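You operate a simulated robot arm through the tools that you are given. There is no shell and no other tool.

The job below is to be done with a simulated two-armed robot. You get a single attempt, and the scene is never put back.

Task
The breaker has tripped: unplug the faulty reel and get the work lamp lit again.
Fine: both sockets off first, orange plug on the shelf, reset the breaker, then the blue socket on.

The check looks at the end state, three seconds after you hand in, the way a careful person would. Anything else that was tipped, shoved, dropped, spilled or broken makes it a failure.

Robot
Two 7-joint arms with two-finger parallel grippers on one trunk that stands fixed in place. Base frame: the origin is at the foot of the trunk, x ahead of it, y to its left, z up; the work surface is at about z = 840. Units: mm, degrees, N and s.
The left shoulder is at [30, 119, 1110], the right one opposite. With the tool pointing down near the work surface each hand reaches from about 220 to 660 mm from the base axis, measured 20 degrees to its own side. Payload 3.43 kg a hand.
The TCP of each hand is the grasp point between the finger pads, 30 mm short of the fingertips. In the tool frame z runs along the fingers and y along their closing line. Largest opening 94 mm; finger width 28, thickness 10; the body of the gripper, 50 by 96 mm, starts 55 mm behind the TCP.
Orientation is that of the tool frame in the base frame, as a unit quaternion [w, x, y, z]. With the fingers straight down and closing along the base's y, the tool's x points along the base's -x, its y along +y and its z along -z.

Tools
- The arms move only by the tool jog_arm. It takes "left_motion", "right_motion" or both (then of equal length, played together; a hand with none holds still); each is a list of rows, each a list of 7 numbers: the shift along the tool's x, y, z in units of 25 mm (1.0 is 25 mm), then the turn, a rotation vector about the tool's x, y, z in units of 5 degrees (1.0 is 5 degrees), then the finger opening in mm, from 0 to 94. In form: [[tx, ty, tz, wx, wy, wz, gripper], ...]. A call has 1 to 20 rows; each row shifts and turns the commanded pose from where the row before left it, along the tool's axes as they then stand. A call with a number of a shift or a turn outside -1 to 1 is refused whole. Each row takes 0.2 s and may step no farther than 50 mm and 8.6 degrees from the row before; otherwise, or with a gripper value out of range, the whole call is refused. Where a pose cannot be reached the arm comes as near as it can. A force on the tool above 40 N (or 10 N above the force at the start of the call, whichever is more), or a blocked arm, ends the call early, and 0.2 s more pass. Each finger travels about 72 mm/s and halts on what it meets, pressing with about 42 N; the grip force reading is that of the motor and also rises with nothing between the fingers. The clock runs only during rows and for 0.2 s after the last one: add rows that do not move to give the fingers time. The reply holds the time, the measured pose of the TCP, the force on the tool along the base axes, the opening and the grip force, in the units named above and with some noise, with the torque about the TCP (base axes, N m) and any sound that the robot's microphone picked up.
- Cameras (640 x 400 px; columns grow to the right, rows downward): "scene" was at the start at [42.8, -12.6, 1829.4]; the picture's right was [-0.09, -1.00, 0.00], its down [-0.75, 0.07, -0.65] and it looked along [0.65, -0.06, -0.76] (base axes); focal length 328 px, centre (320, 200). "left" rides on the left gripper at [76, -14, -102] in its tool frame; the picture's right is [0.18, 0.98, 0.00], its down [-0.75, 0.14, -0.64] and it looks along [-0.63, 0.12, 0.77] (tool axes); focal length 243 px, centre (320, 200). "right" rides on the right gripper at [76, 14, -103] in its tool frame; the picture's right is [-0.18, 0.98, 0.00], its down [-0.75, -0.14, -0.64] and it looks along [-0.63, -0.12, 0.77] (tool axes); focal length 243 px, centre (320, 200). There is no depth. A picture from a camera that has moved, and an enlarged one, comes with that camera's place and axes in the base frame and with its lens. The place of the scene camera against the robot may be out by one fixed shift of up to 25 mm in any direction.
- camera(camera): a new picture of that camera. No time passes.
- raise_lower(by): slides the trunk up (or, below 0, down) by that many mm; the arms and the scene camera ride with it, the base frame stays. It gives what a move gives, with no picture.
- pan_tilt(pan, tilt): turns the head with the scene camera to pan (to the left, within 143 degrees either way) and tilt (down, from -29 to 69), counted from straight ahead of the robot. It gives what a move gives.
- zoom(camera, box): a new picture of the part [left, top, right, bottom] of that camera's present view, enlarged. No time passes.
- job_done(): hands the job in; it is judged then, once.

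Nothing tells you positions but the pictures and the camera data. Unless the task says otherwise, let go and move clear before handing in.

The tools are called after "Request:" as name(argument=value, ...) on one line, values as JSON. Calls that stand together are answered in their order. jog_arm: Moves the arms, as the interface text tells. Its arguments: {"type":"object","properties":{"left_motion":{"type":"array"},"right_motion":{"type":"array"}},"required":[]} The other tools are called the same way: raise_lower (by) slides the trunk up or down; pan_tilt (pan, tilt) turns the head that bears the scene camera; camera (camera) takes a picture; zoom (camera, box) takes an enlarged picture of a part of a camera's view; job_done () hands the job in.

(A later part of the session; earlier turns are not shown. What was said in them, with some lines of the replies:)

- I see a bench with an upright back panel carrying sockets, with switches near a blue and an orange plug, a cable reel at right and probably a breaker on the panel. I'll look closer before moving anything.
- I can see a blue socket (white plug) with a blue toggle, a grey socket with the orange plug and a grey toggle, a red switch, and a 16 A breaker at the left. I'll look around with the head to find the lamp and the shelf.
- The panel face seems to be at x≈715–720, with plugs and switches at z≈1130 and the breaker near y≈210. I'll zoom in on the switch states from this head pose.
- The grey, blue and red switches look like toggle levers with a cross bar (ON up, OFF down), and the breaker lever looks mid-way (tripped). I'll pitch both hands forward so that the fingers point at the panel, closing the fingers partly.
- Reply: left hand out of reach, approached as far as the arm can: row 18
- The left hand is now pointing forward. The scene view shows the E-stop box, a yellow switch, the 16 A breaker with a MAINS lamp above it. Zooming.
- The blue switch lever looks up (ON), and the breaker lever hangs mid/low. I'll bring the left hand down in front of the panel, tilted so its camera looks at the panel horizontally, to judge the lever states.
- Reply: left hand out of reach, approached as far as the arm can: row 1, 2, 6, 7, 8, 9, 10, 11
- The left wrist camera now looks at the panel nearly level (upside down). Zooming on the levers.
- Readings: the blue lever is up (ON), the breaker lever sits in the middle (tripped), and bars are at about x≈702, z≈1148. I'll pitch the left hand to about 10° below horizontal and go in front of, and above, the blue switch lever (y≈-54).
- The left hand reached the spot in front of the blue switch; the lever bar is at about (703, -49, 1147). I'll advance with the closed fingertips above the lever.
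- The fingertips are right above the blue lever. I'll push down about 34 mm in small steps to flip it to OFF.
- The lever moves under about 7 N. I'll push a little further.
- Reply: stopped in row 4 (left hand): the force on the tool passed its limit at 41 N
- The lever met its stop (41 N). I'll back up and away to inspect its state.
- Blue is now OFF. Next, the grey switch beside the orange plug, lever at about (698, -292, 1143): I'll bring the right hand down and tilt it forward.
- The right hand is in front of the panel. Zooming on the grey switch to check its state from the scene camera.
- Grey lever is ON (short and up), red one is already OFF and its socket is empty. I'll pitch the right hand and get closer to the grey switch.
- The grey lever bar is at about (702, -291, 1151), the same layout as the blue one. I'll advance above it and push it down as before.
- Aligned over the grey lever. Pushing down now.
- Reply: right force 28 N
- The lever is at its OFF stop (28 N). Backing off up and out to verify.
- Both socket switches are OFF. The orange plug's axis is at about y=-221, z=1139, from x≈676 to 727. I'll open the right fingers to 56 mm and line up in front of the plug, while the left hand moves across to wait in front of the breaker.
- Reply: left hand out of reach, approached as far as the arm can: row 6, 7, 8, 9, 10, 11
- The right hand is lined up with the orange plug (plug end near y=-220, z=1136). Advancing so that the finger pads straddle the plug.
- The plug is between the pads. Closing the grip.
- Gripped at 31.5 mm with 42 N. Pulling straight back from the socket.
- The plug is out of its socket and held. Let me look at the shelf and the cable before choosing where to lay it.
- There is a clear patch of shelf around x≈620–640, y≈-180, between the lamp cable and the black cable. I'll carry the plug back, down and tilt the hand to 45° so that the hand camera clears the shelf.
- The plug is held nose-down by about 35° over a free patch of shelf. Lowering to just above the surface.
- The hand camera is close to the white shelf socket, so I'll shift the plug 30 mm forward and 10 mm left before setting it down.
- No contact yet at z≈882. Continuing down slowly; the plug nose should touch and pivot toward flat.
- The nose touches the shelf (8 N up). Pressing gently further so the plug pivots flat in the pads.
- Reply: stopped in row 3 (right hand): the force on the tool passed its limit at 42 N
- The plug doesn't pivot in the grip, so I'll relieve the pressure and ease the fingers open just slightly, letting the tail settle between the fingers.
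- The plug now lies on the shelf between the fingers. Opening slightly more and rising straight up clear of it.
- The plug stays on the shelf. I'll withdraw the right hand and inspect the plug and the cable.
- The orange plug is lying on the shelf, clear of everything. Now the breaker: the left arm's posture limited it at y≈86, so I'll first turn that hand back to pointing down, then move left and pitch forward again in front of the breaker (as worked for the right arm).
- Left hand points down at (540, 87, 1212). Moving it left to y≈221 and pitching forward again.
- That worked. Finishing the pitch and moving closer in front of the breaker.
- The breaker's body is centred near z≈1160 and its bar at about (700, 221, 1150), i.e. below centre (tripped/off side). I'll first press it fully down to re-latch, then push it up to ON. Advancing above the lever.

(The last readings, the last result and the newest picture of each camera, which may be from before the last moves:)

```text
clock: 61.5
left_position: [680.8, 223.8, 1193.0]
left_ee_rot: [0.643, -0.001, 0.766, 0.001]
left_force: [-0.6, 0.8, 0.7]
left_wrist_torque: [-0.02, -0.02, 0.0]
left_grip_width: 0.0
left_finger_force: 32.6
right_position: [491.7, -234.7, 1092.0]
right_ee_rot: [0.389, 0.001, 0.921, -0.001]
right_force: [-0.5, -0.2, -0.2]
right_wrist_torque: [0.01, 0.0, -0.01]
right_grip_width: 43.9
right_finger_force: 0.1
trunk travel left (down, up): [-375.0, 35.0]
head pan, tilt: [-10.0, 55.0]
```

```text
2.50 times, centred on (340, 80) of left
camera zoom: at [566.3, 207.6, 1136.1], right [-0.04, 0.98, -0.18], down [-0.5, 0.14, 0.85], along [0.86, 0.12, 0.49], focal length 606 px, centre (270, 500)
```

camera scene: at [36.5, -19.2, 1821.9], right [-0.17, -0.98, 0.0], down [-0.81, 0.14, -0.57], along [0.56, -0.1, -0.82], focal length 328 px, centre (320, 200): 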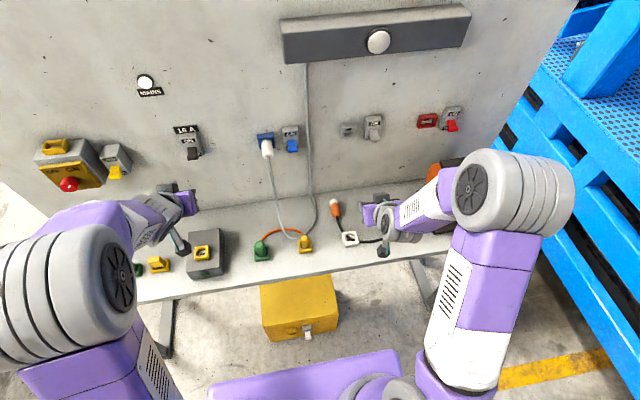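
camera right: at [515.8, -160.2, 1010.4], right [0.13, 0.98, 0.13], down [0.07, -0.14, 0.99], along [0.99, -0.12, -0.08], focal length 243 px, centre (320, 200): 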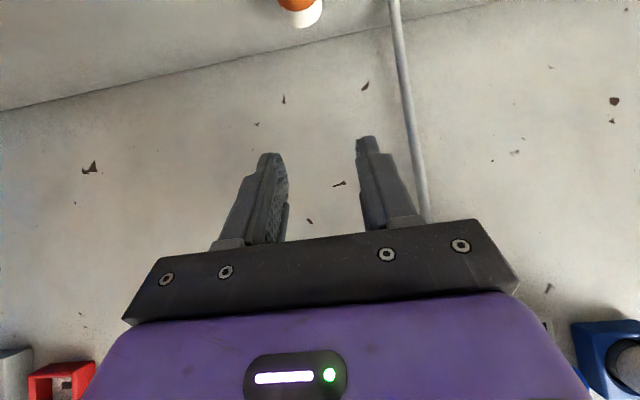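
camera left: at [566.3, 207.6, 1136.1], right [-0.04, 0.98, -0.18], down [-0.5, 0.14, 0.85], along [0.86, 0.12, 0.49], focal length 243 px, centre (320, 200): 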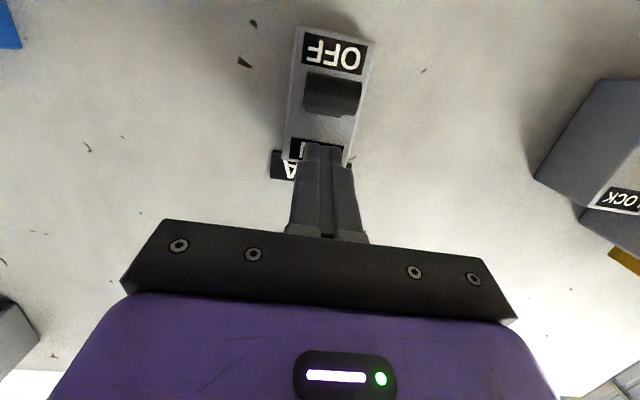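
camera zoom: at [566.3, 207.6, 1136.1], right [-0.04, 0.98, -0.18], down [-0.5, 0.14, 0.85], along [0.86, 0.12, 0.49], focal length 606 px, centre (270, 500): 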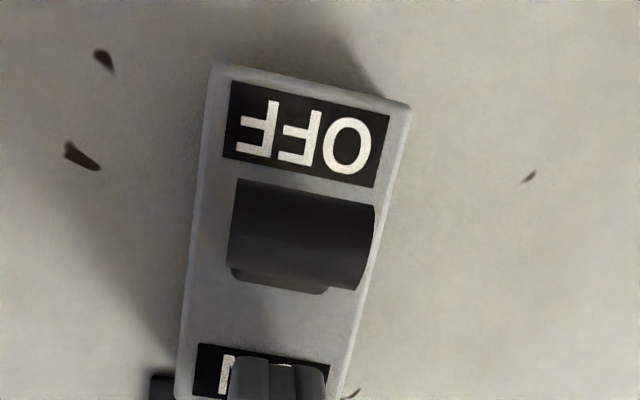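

Aligned above the breaker lever. Pushing down gently to the stop.

Request:
jog_arm(left_motion=[[0.197, 0, 0.035, 0, 0, 0, 0], [0.197, 0, 0.035, 0, 0, 0, 0], [0.197, 0, 0.035, 0, 0, 0, 0], [0.12, 0, 0.021, 0, 0, 0, 0], [0.12, 0, 0.021, 0, 0, 0, 0], [0.12, 0, 0.021, 0, 0, 0, 0], [0, 0, 0, 0, 0, 0, 0]])

Request:
zoom(camera="left", box=[240, 0, 440, 160])

```text
clock: 63.1
left_position: [681.1, 220.9, 1178.4]
left_ee_rot: [0.651, -0.002, 0.759, 0.002]
left_force: [2.8, -0.7, 30.9]
left_wrist_torque: [-0.02, -0.92, 0.04]
left_grip_width: 0.0
left_finger_force: 33.0
right_position: [488.8, -234.1, 1094.3]
right_ee_rot: [0.391, 0.001, 0.92, 0.0]
right_force: [-0.2, -0.2, -0.2]
right_wrist_torque: [0.01, 0.01, 0.0]
right_grip_width: 43.9
right_finger_force: 0.0
trunk travel left (down, up): [-375.0, 35.0]
head pan, tilt: [-10.0, 55.0]
```

```text
2.50 times, centred on (340, 80) of left
camera zoom: at [567.8, 206.4, 1118.2], right [-0.03, 0.98, -0.18], down [-0.52, 0.14, 0.84], along [0.85, 0.12, 0.51], focal length 606 px, centre (270, 500)
```

zoom: 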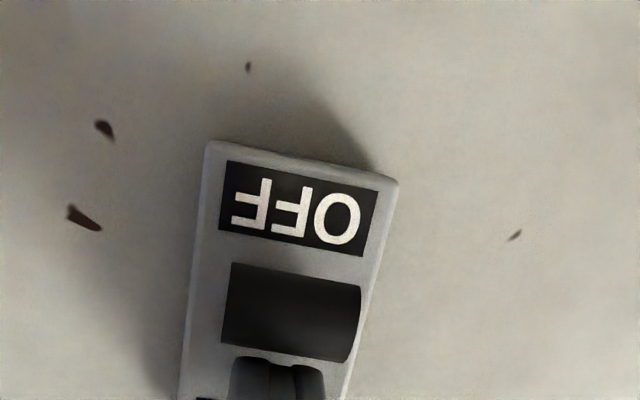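

The breaker lever is firmly at its lower stop (31 N), so it is re-latched. Now I'll withdraw, drop below the lever and look before pushing it up.

Request:
jog_arm(left_motion=[[-0.28, 0, -0.25, 0, 0, 0, 0], [0.151, 0, -0.854, 0, 0, 0, 0], [0.151, 0, -0.854, 0, 0, 0, 0], [0.151, 0, -0.854, 0, 0, 0, 0], [0.683, 0, 0.12, 0, 0, 0, 0], [0.683, 0, 0.12, 0, 0, 0, 0], [0.683, 0, 0.12, 0, 0, 0, 0], [0, 0, 0, 0, 0, 0, 0]])

Request:
camera(camera="left")

Request:
zoom(camera="scene", box=[120, 60, 280, 160])

```text
clock: 64.9
left_position: [610.7, 220.4, 1124.5]
left_ee_rot: [0.643, -0.002, 0.766, 0.002]
left_force: [-0.3, 0.0, 0.0]
left_wrist_torque: [0.02, -0.01, 0.02]
left_grip_width: 0.1
left_finger_force: 32.6
right_position: [491.4, -233.0, 1092.3]
right_ee_rot: [0.389, 0.0, 0.921, -0.001]
right_force: [0.1, -0.8, 0.5]
right_wrist_torque: [0.0, 0.02, 0.04]
right_grip_width: 43.9
right_finger_force: 0.1
trunk travel left (down, up): [-375.0, 35.0]
head pan, tilt: [-10.0, 55.0]
```

```text
taken
camera left: at [496.8, 205.5, 1067.0], right [-0.04, 0.98, -0.18], down [-0.5, 0.14, 0.85], along [0.86, 0.12, 0.49], focal length 243 px, centre (320, 200)
```

left: 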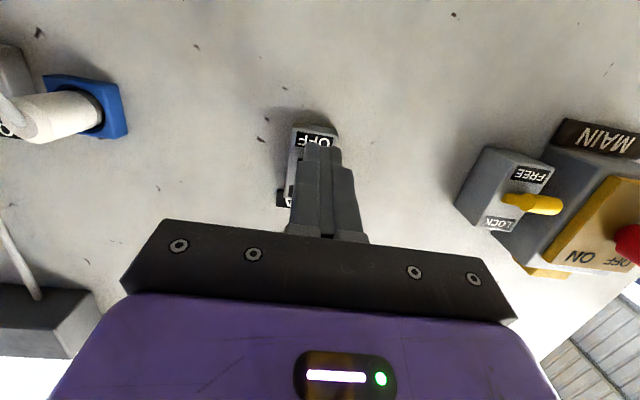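

```text
4.00 times, centred on (200, 110) of scene
camera zoom: at [36.2, -18.2, 1822.0], right [-0.17, -0.98, 0.0], down [-0.81, 0.14, -0.57], along [0.56, -0.1, -0.82], focal length 1313 px, centre (800, 560)
```

zoom: 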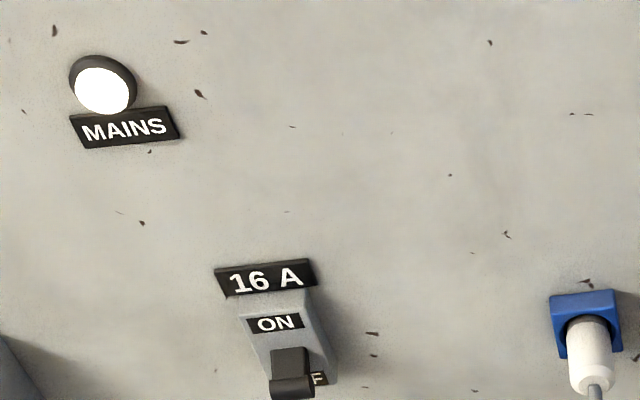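

Now moving in below the breaker lever.

Request:
jog_arm(left_motion=[[-0.104, 0.01, 0.703, 0, 0, 0, 0], [-0.104, 0.01, 0.703, 0, 0, 0, 0], [-0.104, 0.01, 0.703, 0, 0, 0, 0], [-0.104, 0.01, 0.703, 0, 0, 0, 0], [0, 0, 0, 0, 0, 0, 0]])

Request:
zoom(camera="scene", box=[120, 100, 280, 200])

Request:
camera(camera="left")

```text
clock: 66.1
left_position: [680.2, 220.8, 1122.2]
left_ee_rot: [0.643, -0.002, 0.766, 0.002]
left_force: [0.7, -0.5, -0.3]
left_wrist_torque: [0.02, 0.02, -0.03]
left_grip_width: 0.0
left_finger_force: 33.2
right_position: [491.3, -234.0, 1093.8]
right_ee_rot: [0.388, 0.0, 0.921, 0.0]
right_force: [0.6, 0.7, 0.0]
right_wrist_torque: [0.01, 0.03, -0.02]
right_grip_width: 44.2
right_finger_force: 0.1
trunk travel left (down, up): [-375.0, 35.0]
head pan, tilt: [-10.0, 55.0]
```

```text
4.00 times, centred on (200, 150) of scene
camera zoom: at [36.2, -18.1, 1821.9], right [-0.17, -0.98, 0.0], down [-0.81, 0.14, -0.57], along [0.57, -0.1, -0.82], focal length 1313 px, centre (800, 400)
```

zoom: 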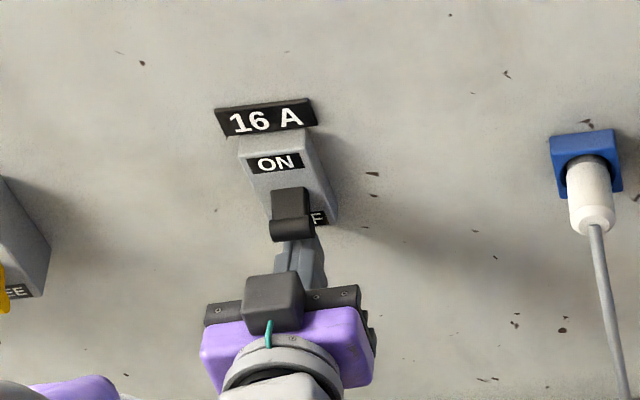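

```text
taken
camera left: at [567.3, 206.5, 1065.4], right [-0.04, 0.98, -0.18], down [-0.5, 0.14, 0.85], along [0.86, 0.12, 0.49], focal length 243 px, centre (320, 200)
```

left: 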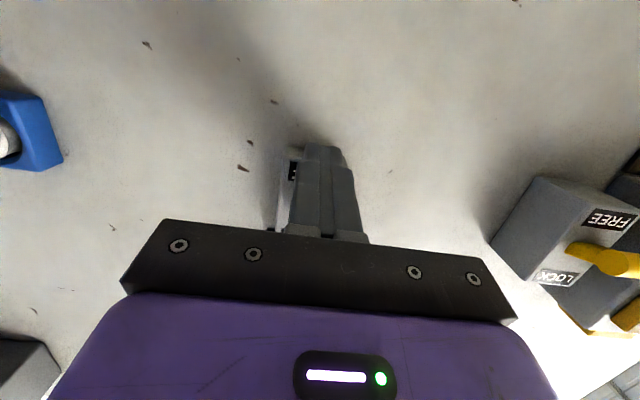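

The fingers are right below the lever bar. Pushing up.

Request:
jog_arm(left_motion=[[-0.197, 0, -0.035, 0, 0, 0, 0], [-0.197, 0, -0.035, 0, 0, 0, 0], [-0.197, 0, -0.035, 0, 0, 0, 0], [-0.197, 0, -0.035, 0, 0, 0, 0], [-0.197, 0, -0.035, 0, 0, 0, 0], [-0.12, 0, -0.021, 0, 0, 0, 0], [-0.12, 0, -0.021, 0, 0, 0, 0], [-0.12, 0, -0.021, 0, 0, 0, 0], [0, 0, 0, 0, 0, 0, 0]])

Request:
zoom(camera="scene", box=[120, 100, 280, 200])

```text
clock: 68.1
left_position: [680.9, 221.7, 1148.9]
left_ee_rot: [0.635, 0.0, 0.772, -0.001]
left_force: [-5.1, -3.0, -30.2]
left_wrist_torque: [0.11, 0.89, 0.14]
left_grip_width: 0.0
left_finger_force: 32.7
right_position: [494.0, -234.5, 1092.2]
right_ee_rot: [0.387, 0.0, 0.922, 0.0]
right_force: [1.3, 0.2, 0.4]
right_wrist_torque: [0.01, 0.02, 0.0]
right_grip_width: 44.2
right_finger_force: 0.0
trunk travel left (down, up): [-375.0, 35.0]
head pan, tilt: [-10.0, 55.0]
```

```text
4.00 times, centred on (200, 150) of scene
camera zoom: at [39.8, -17.2, 1821.7], right [-0.17, -0.98, 0.0], down [-0.81, 0.14, -0.57], along [0.56, -0.1, -0.82], focal length 1313 px, centre (800, 400)
```

zoom: 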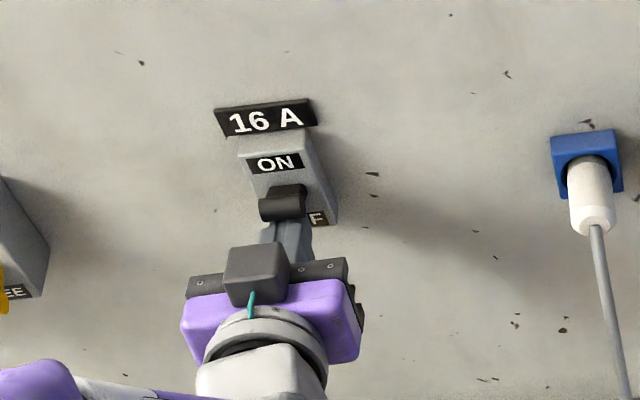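

The lever is up against the ON stop (30 N). Lowering off it and withdrawing to check that it stays ON.

Request:
jog_arm(left_motion=[[0.4, 0, 0.07, 0, 0, 0, 0], [0.5, 0, 0.03, 0, 0, 0, 0], [0.151, 0, -0.854, 0, 0, 0, 0], [0.151, 0, -0.854, 0, 0, 0, 0], [0.151, 0, -0.854, 0, 0, 0, 0], [0, 0, 0, 0, 0, 0, 0]])

Request:
zoom(camera="scene", box=[120, 60, 320, 185])

Request:
camera(camera="left")

Request:
camera(camera="scene")

```text
clock: 69.5
left_position: [615.4, 222.1, 1136.1]
left_ee_rot: [0.643, -0.002, 0.766, 0.002]
left_force: [0.6, 0.1, 0.0]
left_wrist_torque: [0.02, -0.02, 0.02]
left_grip_width: 0.2
left_finger_force: 32.9
right_position: [491.7, -233.7, 1092.8]
right_ee_rot: [0.388, 0.0, 0.922, 0.0]
right_force: [-0.1, 0.1, -0.5]
right_wrist_torque: [0.0, 0.0, 0.0]
right_grip_width: 44.2
right_finger_force: 0.1
trunk travel left (down, up): [-375.0, 35.0]
head pan, tilt: [-10.0, 55.0]
```

```text
3.20 times, centred on (220, 122) of scene
camera zoom: at [36.9, -18.2, 1821.9], right [-0.17, -0.98, 0.0], down [-0.81, 0.14, -0.57], along [0.56, -0.1, -0.82], focal length 1050 px, centre (640, 448)
```

zoom: 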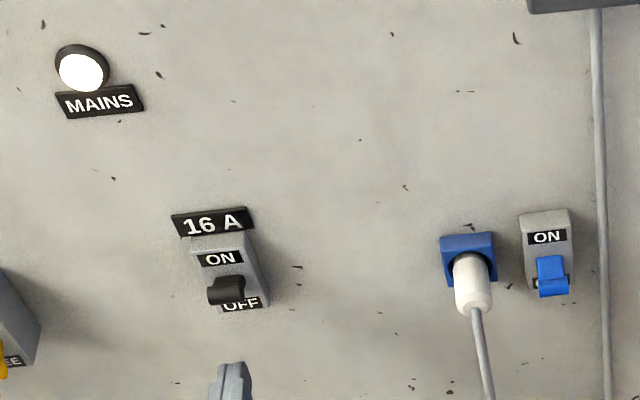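

```text
taken
camera left: at [501.5, 206.8, 1077.8], right [-0.04, 0.98, -0.18], down [-0.5, 0.14, 0.85], along [0.86, 0.12, 0.49], focal length 243 px, centre (320, 200)
```

left: 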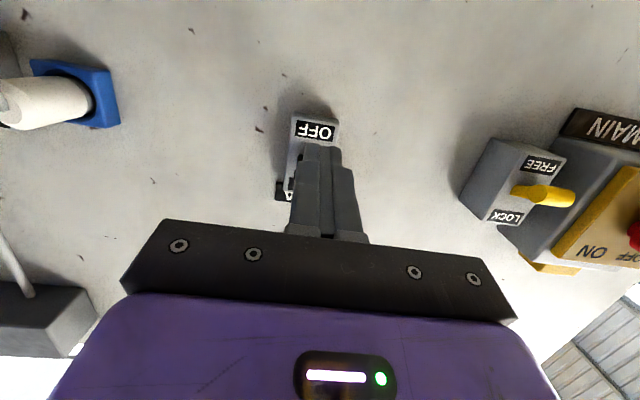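

```text
taken
camera scene: at [36.9, -18.2, 1821.9], right [-0.17, -0.98, 0.0], down [-0.81, 0.14, -0.57], along [0.56, -0.1, -0.82], focal length 328 px, centre (320, 200)
```

scene: 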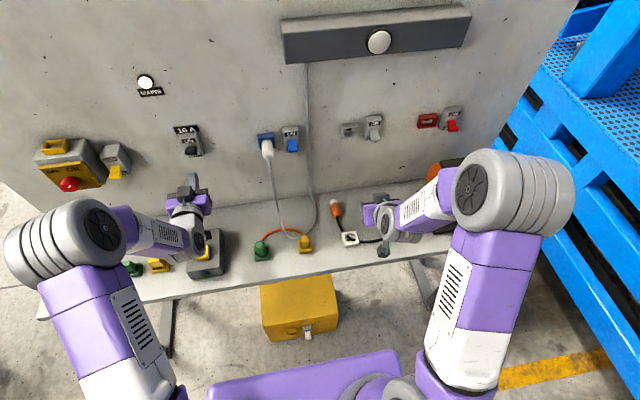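

The breaker stays ON. Now the blue socket: its OFF bar is near (702, -49, 1130). I'll move the left hand across, staying well in front of the plug and cable, to below the blue lever.

Request:
jog_arm(left_motion=[[0.131, -0.99, -0.032, 0, 0, 0, 0], [0.131, -0.99, -0.032, 0, 0, 0, 0], [0.131, -0.99, -0.032, 0, 0, 0, 0], [0.131, -0.99, -0.032, 0, 0, 0, 0], [0.131, -0.99, -0.032, 0, 0, 0, 0], [0.131, -0.99, -0.032, 0, 0, 0, 0], [0.131, -0.99, -0.032, 0, 0, 0, 0], [0.131, -0.99, -0.032, 0, 0, 0, 0], [0.131, -0.99, -0.032, 0, 0, 0, 0], [0.131, -0.99, -0.032, 0, 0, 0, 0], [0.131, -0.99, -0.032, 0, 0, 0, 0], [0, 0, 0, 0, 0, 0, 0]])

Request:
camera(camera="left")

Request:
camera(camera="scene")

```text
clock: 72.1
left_position: [599.8, -51.8, 1100.7]
left_ee_rot: [0.643, -0.002, 0.766, 0.002]
left_force: [0.1, -0.2, 0.1]
left_wrist_torque: [-0.01, 0.0, -0.02]
left_grip_width: 0.0
left_finger_force: 32.9
right_position: [492.8, -232.6, 1093.0]
right_ee_rot: [0.389, 0.0, 0.921, 0.0]
right_force: [-0.5, 0.7, -0.5]
right_wrist_torque: [-0.03, -0.03, 0.0]
right_grip_width: 44.1
right_finger_force: 0.0
trunk travel left (down, up): [-375.0, 35.0]
head pan, tilt: [-10.0, 55.0]
```

```text
taken
camera left: at [486.9, -66.7, 1042.9], right [-0.04, 0.98, -0.18], down [-0.5, 0.14, 0.85], along [0.86, 0.12, 0.49], focal length 243 px, centre (320, 200)
```

left: 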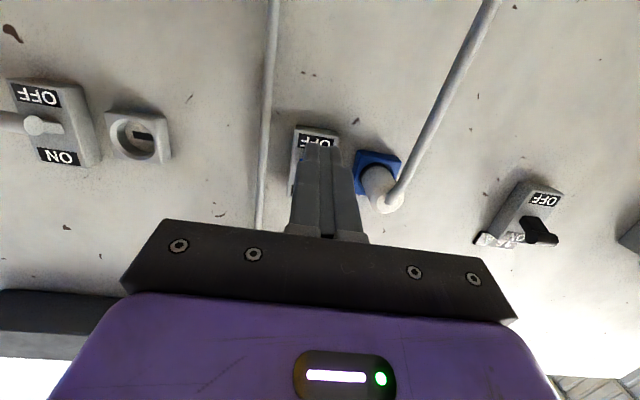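

```text
taken
camera scene: at [36.5, -17.4, 1821.9], right [-0.17, -0.98, 0.0], down [-0.81, 0.14, -0.57], along [0.56, -0.1, -0.82], focal length 328 px, centre (320, 200)
```

scene: 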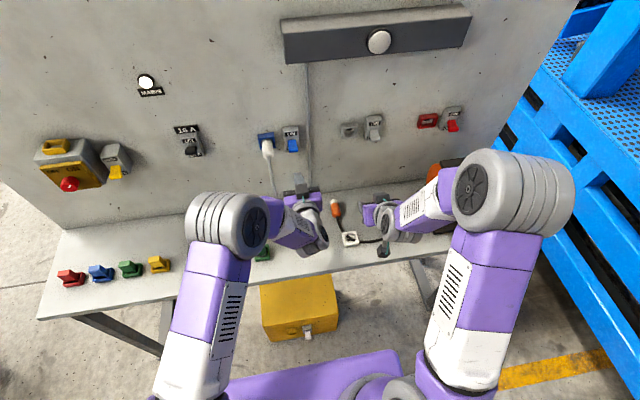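

In position below and in front of the blue switch; moving in under the lever.

Request:
jog_arm(left_motion=[[-0.119, 0.02, 0.63, 0, 0, 0, 0], [-0.119, 0.02, 0.63, 0, 0, 0, 0], [-0.119, 0.02, 0.63, 0, 0, 0, 0], [-0.119, 0.02, 0.63, 0, 0, 0, 0], [-0.119, 0.02, 0.63, 0, 0, 0, 0], [0, 0, 0, 0, 0, 0, 0]])

Request:
zoom(camera="scene", box=[230, 110, 350, 185])

Request:
camera(camera="left")

```text
clock: 73.5
left_position: [683.4, -47.2, 1099.9]
left_ee_rot: [0.643, -0.001, 0.766, 0.001]
left_force: [0.3, 0.4, -0.1]
left_wrist_torque: [0.0, 0.0, 0.01]
left_grip_width: 0.0
left_finger_force: 32.8
right_position: [491.7, -234.6, 1093.3]
right_ee_rot: [0.389, 0.001, 0.921, -0.001]
right_force: [-0.8, 0.6, 0.7]
right_wrist_torque: [-0.02, 0.02, -0.02]
right_grip_width: 43.7
right_finger_force: 0.2
trunk travel left (down, up): [-375.0, 35.0]
head pan, tilt: [-10.0, 55.0]
```

```text
5.33 times, centred on (290, 148) of scene
camera zoom: at [36.2, -18.0, 1821.9], right [-0.17, -0.98, 0.0], down [-0.81, 0.14, -0.57], along [0.56, -0.1, -0.82], focal length 1751 px, centre (480, 480)
```

zoom: 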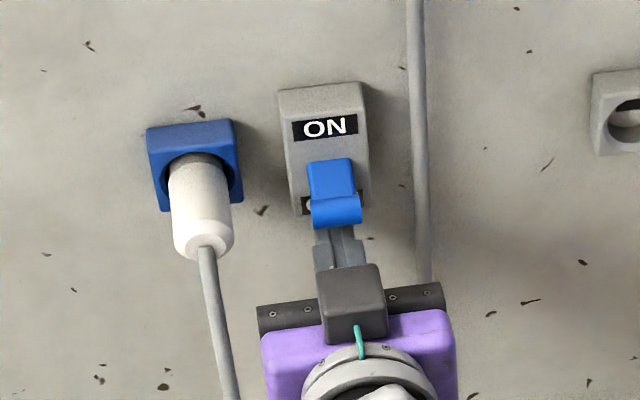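

```text
taken
camera left: at [568.8, -63.2, 1042.7], right [-0.04, 0.98, -0.18], down [-0.5, 0.14, 0.85], along [0.86, 0.12, 0.49], focal length 243 px, centre (320, 200)
```

left: 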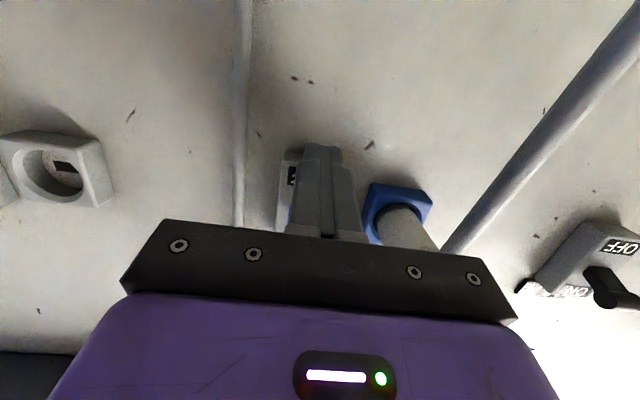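

Fingers are directly below the blue lever. Pushing it up to ON.

Request:
jog_arm(left_motion=[[-0.197, 0, -0.045, 0, 0, 0, 0], [-0.197, 0, -0.045, 0, 0, 0, 0], [-0.197, 0, -0.045, 0, 0, 0, 0], [-0.197, 0, -0.035, 0, 0, 0, 0], [-0.197, 0, -0.035, 0, 0, 0, 0], [-0.12, 0, -0.021, 0, 0, 0, 0], [-0.12, 0, -0.021, 0, 0, 0, 0], [-0.12, 0, -0.021, 0, 0, 0, 0], [0, 0, 0, 0, 0, 0, 0]])

Request:
zoom(camera="scene", box=[230, 110, 350, 185])

Request:
camera(camera="scene")

```text
clock: 75.5
left_position: [680.3, -48.8, 1128.6]
left_ee_rot: [0.638, 0.0, 0.77, 0.001]
left_force: [-8.3, 0.1, -23.4]
left_wrist_torque: [0.02, 0.71, 0.13]
left_grip_width: 0.1
left_finger_force: 32.8
right_position: [493.7, -234.2, 1092.0]
right_ee_rot: [0.388, 0.0, 0.922, 0.0]
right_force: [0.0, -0.6, 0.9]
right_wrist_torque: [0.01, -0.01, -0.04]
right_grip_width: 43.8
right_finger_force: 0.1
trunk travel left (down, up): [-375.0, 35.0]
head pan, tilt: [-10.0, 55.0]
```

```text
5.33 times, centred on (290, 148) of scene
camera zoom: at [38.2, -18.2, 1821.7], right [-0.17, -0.98, 0.0], down [-0.81, 0.14, -0.57], along [0.56, -0.1, -0.82], focal length 1751 px, centre (480, 480)
```

zoom: 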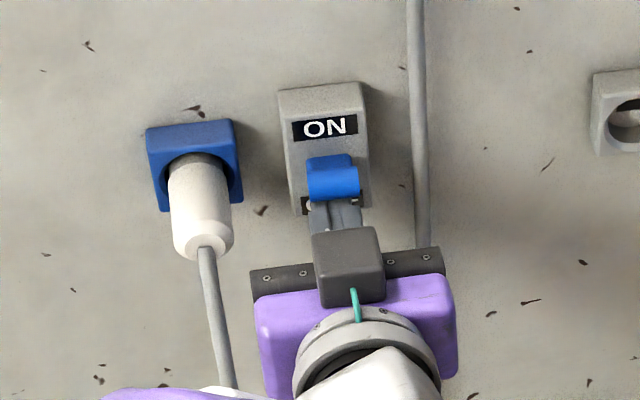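

```text
taken
camera scene: at [38.2, -18.2, 1821.7], right [-0.17, -0.98, 0.0], down [-0.81, 0.14, -0.57], along [0.56, -0.1, -0.82], focal length 328 px, centre (320, 200)
```

scene: 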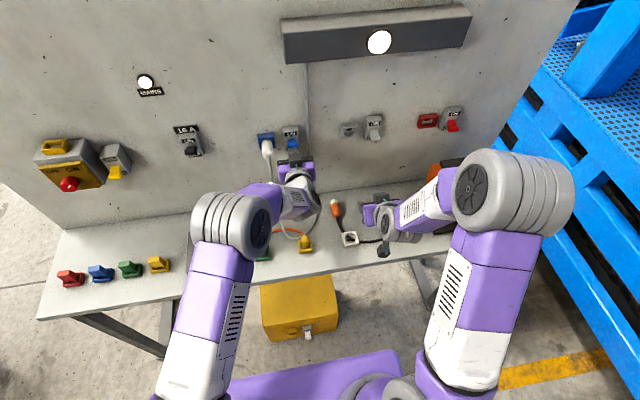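

The lamp on the dark bar looks lit. Lowering off the lever and withdrawing.

Request:
jog_arm(left_motion=[[0.4, 0, 0.05, 0, 0, 0, 0], [0.5, 0, 0.0, 0, 0, 0, 0], [0.151, 0, -0.854, 0, 0, 0, 0], [0.151, 0, -0.854, 0, 0, 0, 0], [0.151, 0, -0.854, 0, 0, 0, 0], [0.151, 0, -0.854, 0, 0, 0, 0], [0.151, 0, -0.854, 0, 0, 0, 0], [0, 0.9, -0.3, 0, 0, 0, 0], [0, 0.9, -0.3, 0, 0, 0, 0], [0, 0.9, -0.3, 0, 0, 0, 0], [0, 0.9, -0.3, 0, 0, 0, 0], [0, 0, 0, 0, 0, 0, 0]])

Request:
camera(camera="scene")

Request:
zoom(camera="scene", box=[120, 0, 480, 225])

Request:
camera(camera="left")

```text
clock: 78.1
left_position: [541.1, 42.2, 1119.1]
left_ee_rot: [0.644, -0.002, 0.765, 0.001]
left_force: [-0.5, 0.1, 0.5]
left_wrist_torque: [0.02, 0.01, -0.03]
left_grip_width: 0.0
left_finger_force: 32.9
right_position: [490.6, -235.2, 1091.5]
right_ee_rot: [0.389, 0.0, 0.921, 0.0]
right_force: [1.0, 0.0, 0.1]
right_wrist_torque: [0.0, 0.01, 0.01]
right_grip_width: 43.8
right_finger_force: 0.1
trunk travel left (down, up): [-375.0, 35.0]
head pan, tilt: [-10.0, 55.0]
```

```text
taken
camera scene: at [36.6, -18.6, 1821.9], right [-0.17, -0.98, 0.0], down [-0.81, 0.14, -0.57], along [0.56, -0.1, -0.82], focal length 328 px, centre (320, 200)
```

scene: 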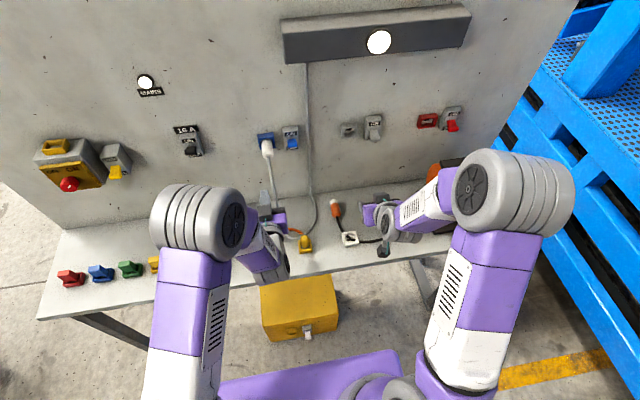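

```text
1.78 times, centred on (300, 112) of scene
camera zoom: at [36.6, -18.6, 1821.9], right [-0.17, -0.98, 0.0], down [-0.81, 0.14, -0.57], along [0.56, -0.1, -0.82], focal length 584 px, centre (356, 356)
```

zoom: 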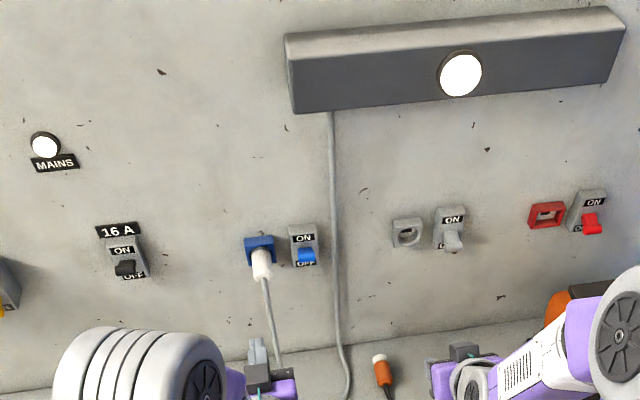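

```text
taken
camera left: at [426.8, 26.9, 1060.6], right [-0.04, 0.98, -0.18], down [-0.5, 0.14, 0.85], along [0.86, 0.12, 0.49], focal length 243 px, centre (320, 200)
```

left: 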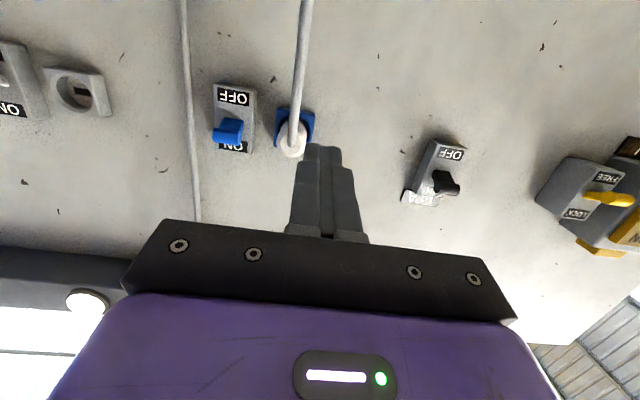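

The lamp is lit, the breaker and blue switch are ON, and the grey one is OFF. I'll draw both hands further back and do a last check of the shelf and all items.

Request:
jog_arm(left_motion=[[0, 0.3, -0.8, 0, 0, 0, 0], [0, 0.3, -0.8, 0, 0, 0, 0], [0, 0.3, -0.8, 0, 0, 0, 0], [0, 0, 0, 0, 0, 0, 0], [0, 0, 0, 0, 0, 0, 0]], right_motion=[[0, -0.4, -0.9, 0, 0, 0, 44], [0, -0.4, -0.9, 0, 0, 0, 44], [0, -0.4, -0.9, 0, 0, 0, 44], [0, 0, 0, 0, 0, 0, 44], [0, 0, 0, 0, 0, 0, 44]])

Request:
camera(camera="scene")

Request:
zoom(camera="scene", box=[260, 100, 500, 250])

Request:
zoom(camera="scene", box=[20, 60, 260, 210])

Request:
camera(camera="right")

```text
clock: 79.3
left_position: [481.2, 63.1, 1128.3]
left_ee_rot: [0.643, -0.002, 0.766, 0.001]
left_force: [0.1, 0.3, -0.2]
left_wrist_torque: [0.03, 0.01, -0.01]
left_grip_width: 0.0
left_finger_force: 33.3
right_position: [442.4, -262.8, 1139.5]
right_ee_rot: [0.389, 0.0, 0.921, -0.001]
right_force: [-0.2, -0.6, -0.3]
right_wrist_torque: [0.0, -0.01, 0.02]
right_grip_width: 44.1
right_finger_force: 0.1
trunk travel left (down, up): [-375.0, 35.0]
head pan, tilt: [-10.0, 55.0]
```

```text
taken
camera scene: at [35.7, -17.9, 1821.9], right [-0.17, -0.98, 0.0], down [-0.81, 0.14, -0.57], along [0.57, -0.1, -0.82], focal length 328 px, centre (320, 200)
```

scene: 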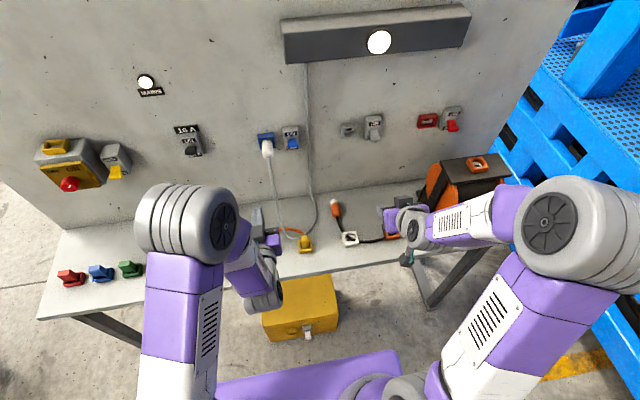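

```text
2.67 times, centred on (380, 175) of scene
camera zoom: at [35.7, -17.9, 1821.9], right [-0.17, -0.98, 0.0], down [-0.81, 0.14, -0.57], along [0.57, -0.1, -0.82], focal length 875 px, centre (160, 267)
```

zoom: 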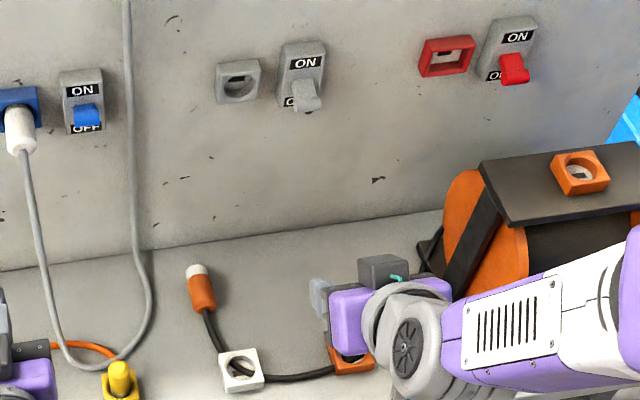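

```text
2.67 times, centred on (140, 135) of scene
camera zoom: at [35.7, -17.9, 1821.9], right [-0.17, -0.98, 0.0], down [-0.81, 0.14, -0.57], along [0.57, -0.1, -0.82], focal length 875 px, centre (800, 373)
```

zoom: 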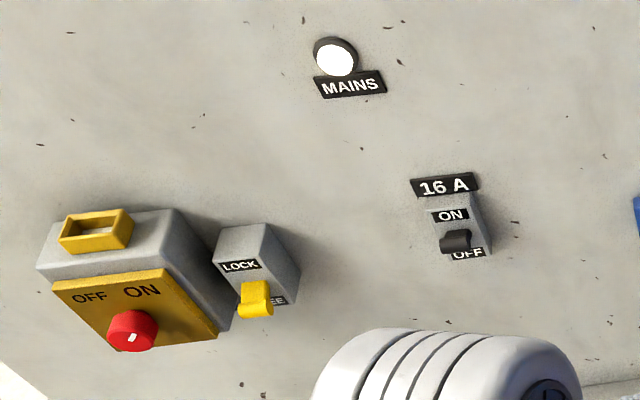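

```text
taken
camera right: at [314.2, -248.6, 1156.5], right [0.13, 0.98, 0.13], down [0.07, -0.14, 0.99], along [0.99, -0.12, -0.08], focal length 243 px, centre (320, 200)
```

right: 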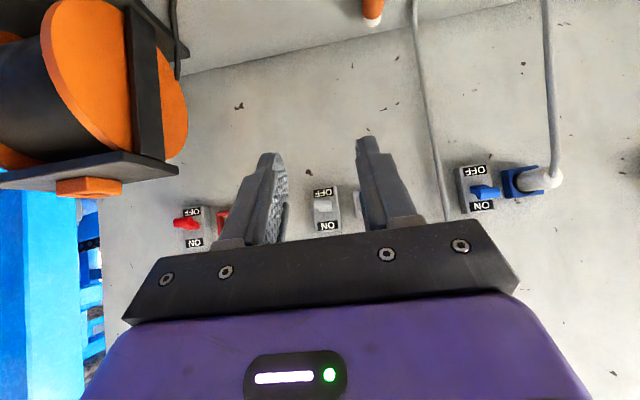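

Everything looks right: the lamp is lit, the 16 A breaker is ON and the blue socket is ON. The grey socket is OFF, the orange plug is resting on the shelf, and nothing else has been disturbed. Both hands are clear, so I'm handing in.

Request:
job_done()

```text
The job is handed in.
```

The work lamp is lit again and the faulty reel is unplugged. I've handed the job in, but no verdict has come back yet.

1. **Sockets off:** I switched both the blue and the grey socket off first.
2. **Reel unplugged:** I pulled the orange plug and left it lying on the shelf. I let go with its nose touching and its tail still tilted up, so the tail dropped the last few centimetres. Its cable now runs across the white shelf socket.
3. **Breaker reset:** I pressed the 16 A breaker fully down, then up to ON, and it stayed on.
4. **Blue socket on:** The lamp came on as soon as I switched the blue socket back on.

The grey socket is still off. In the last pictures nothing else looked disturbed, and both hands were clear of the panel and shelf.
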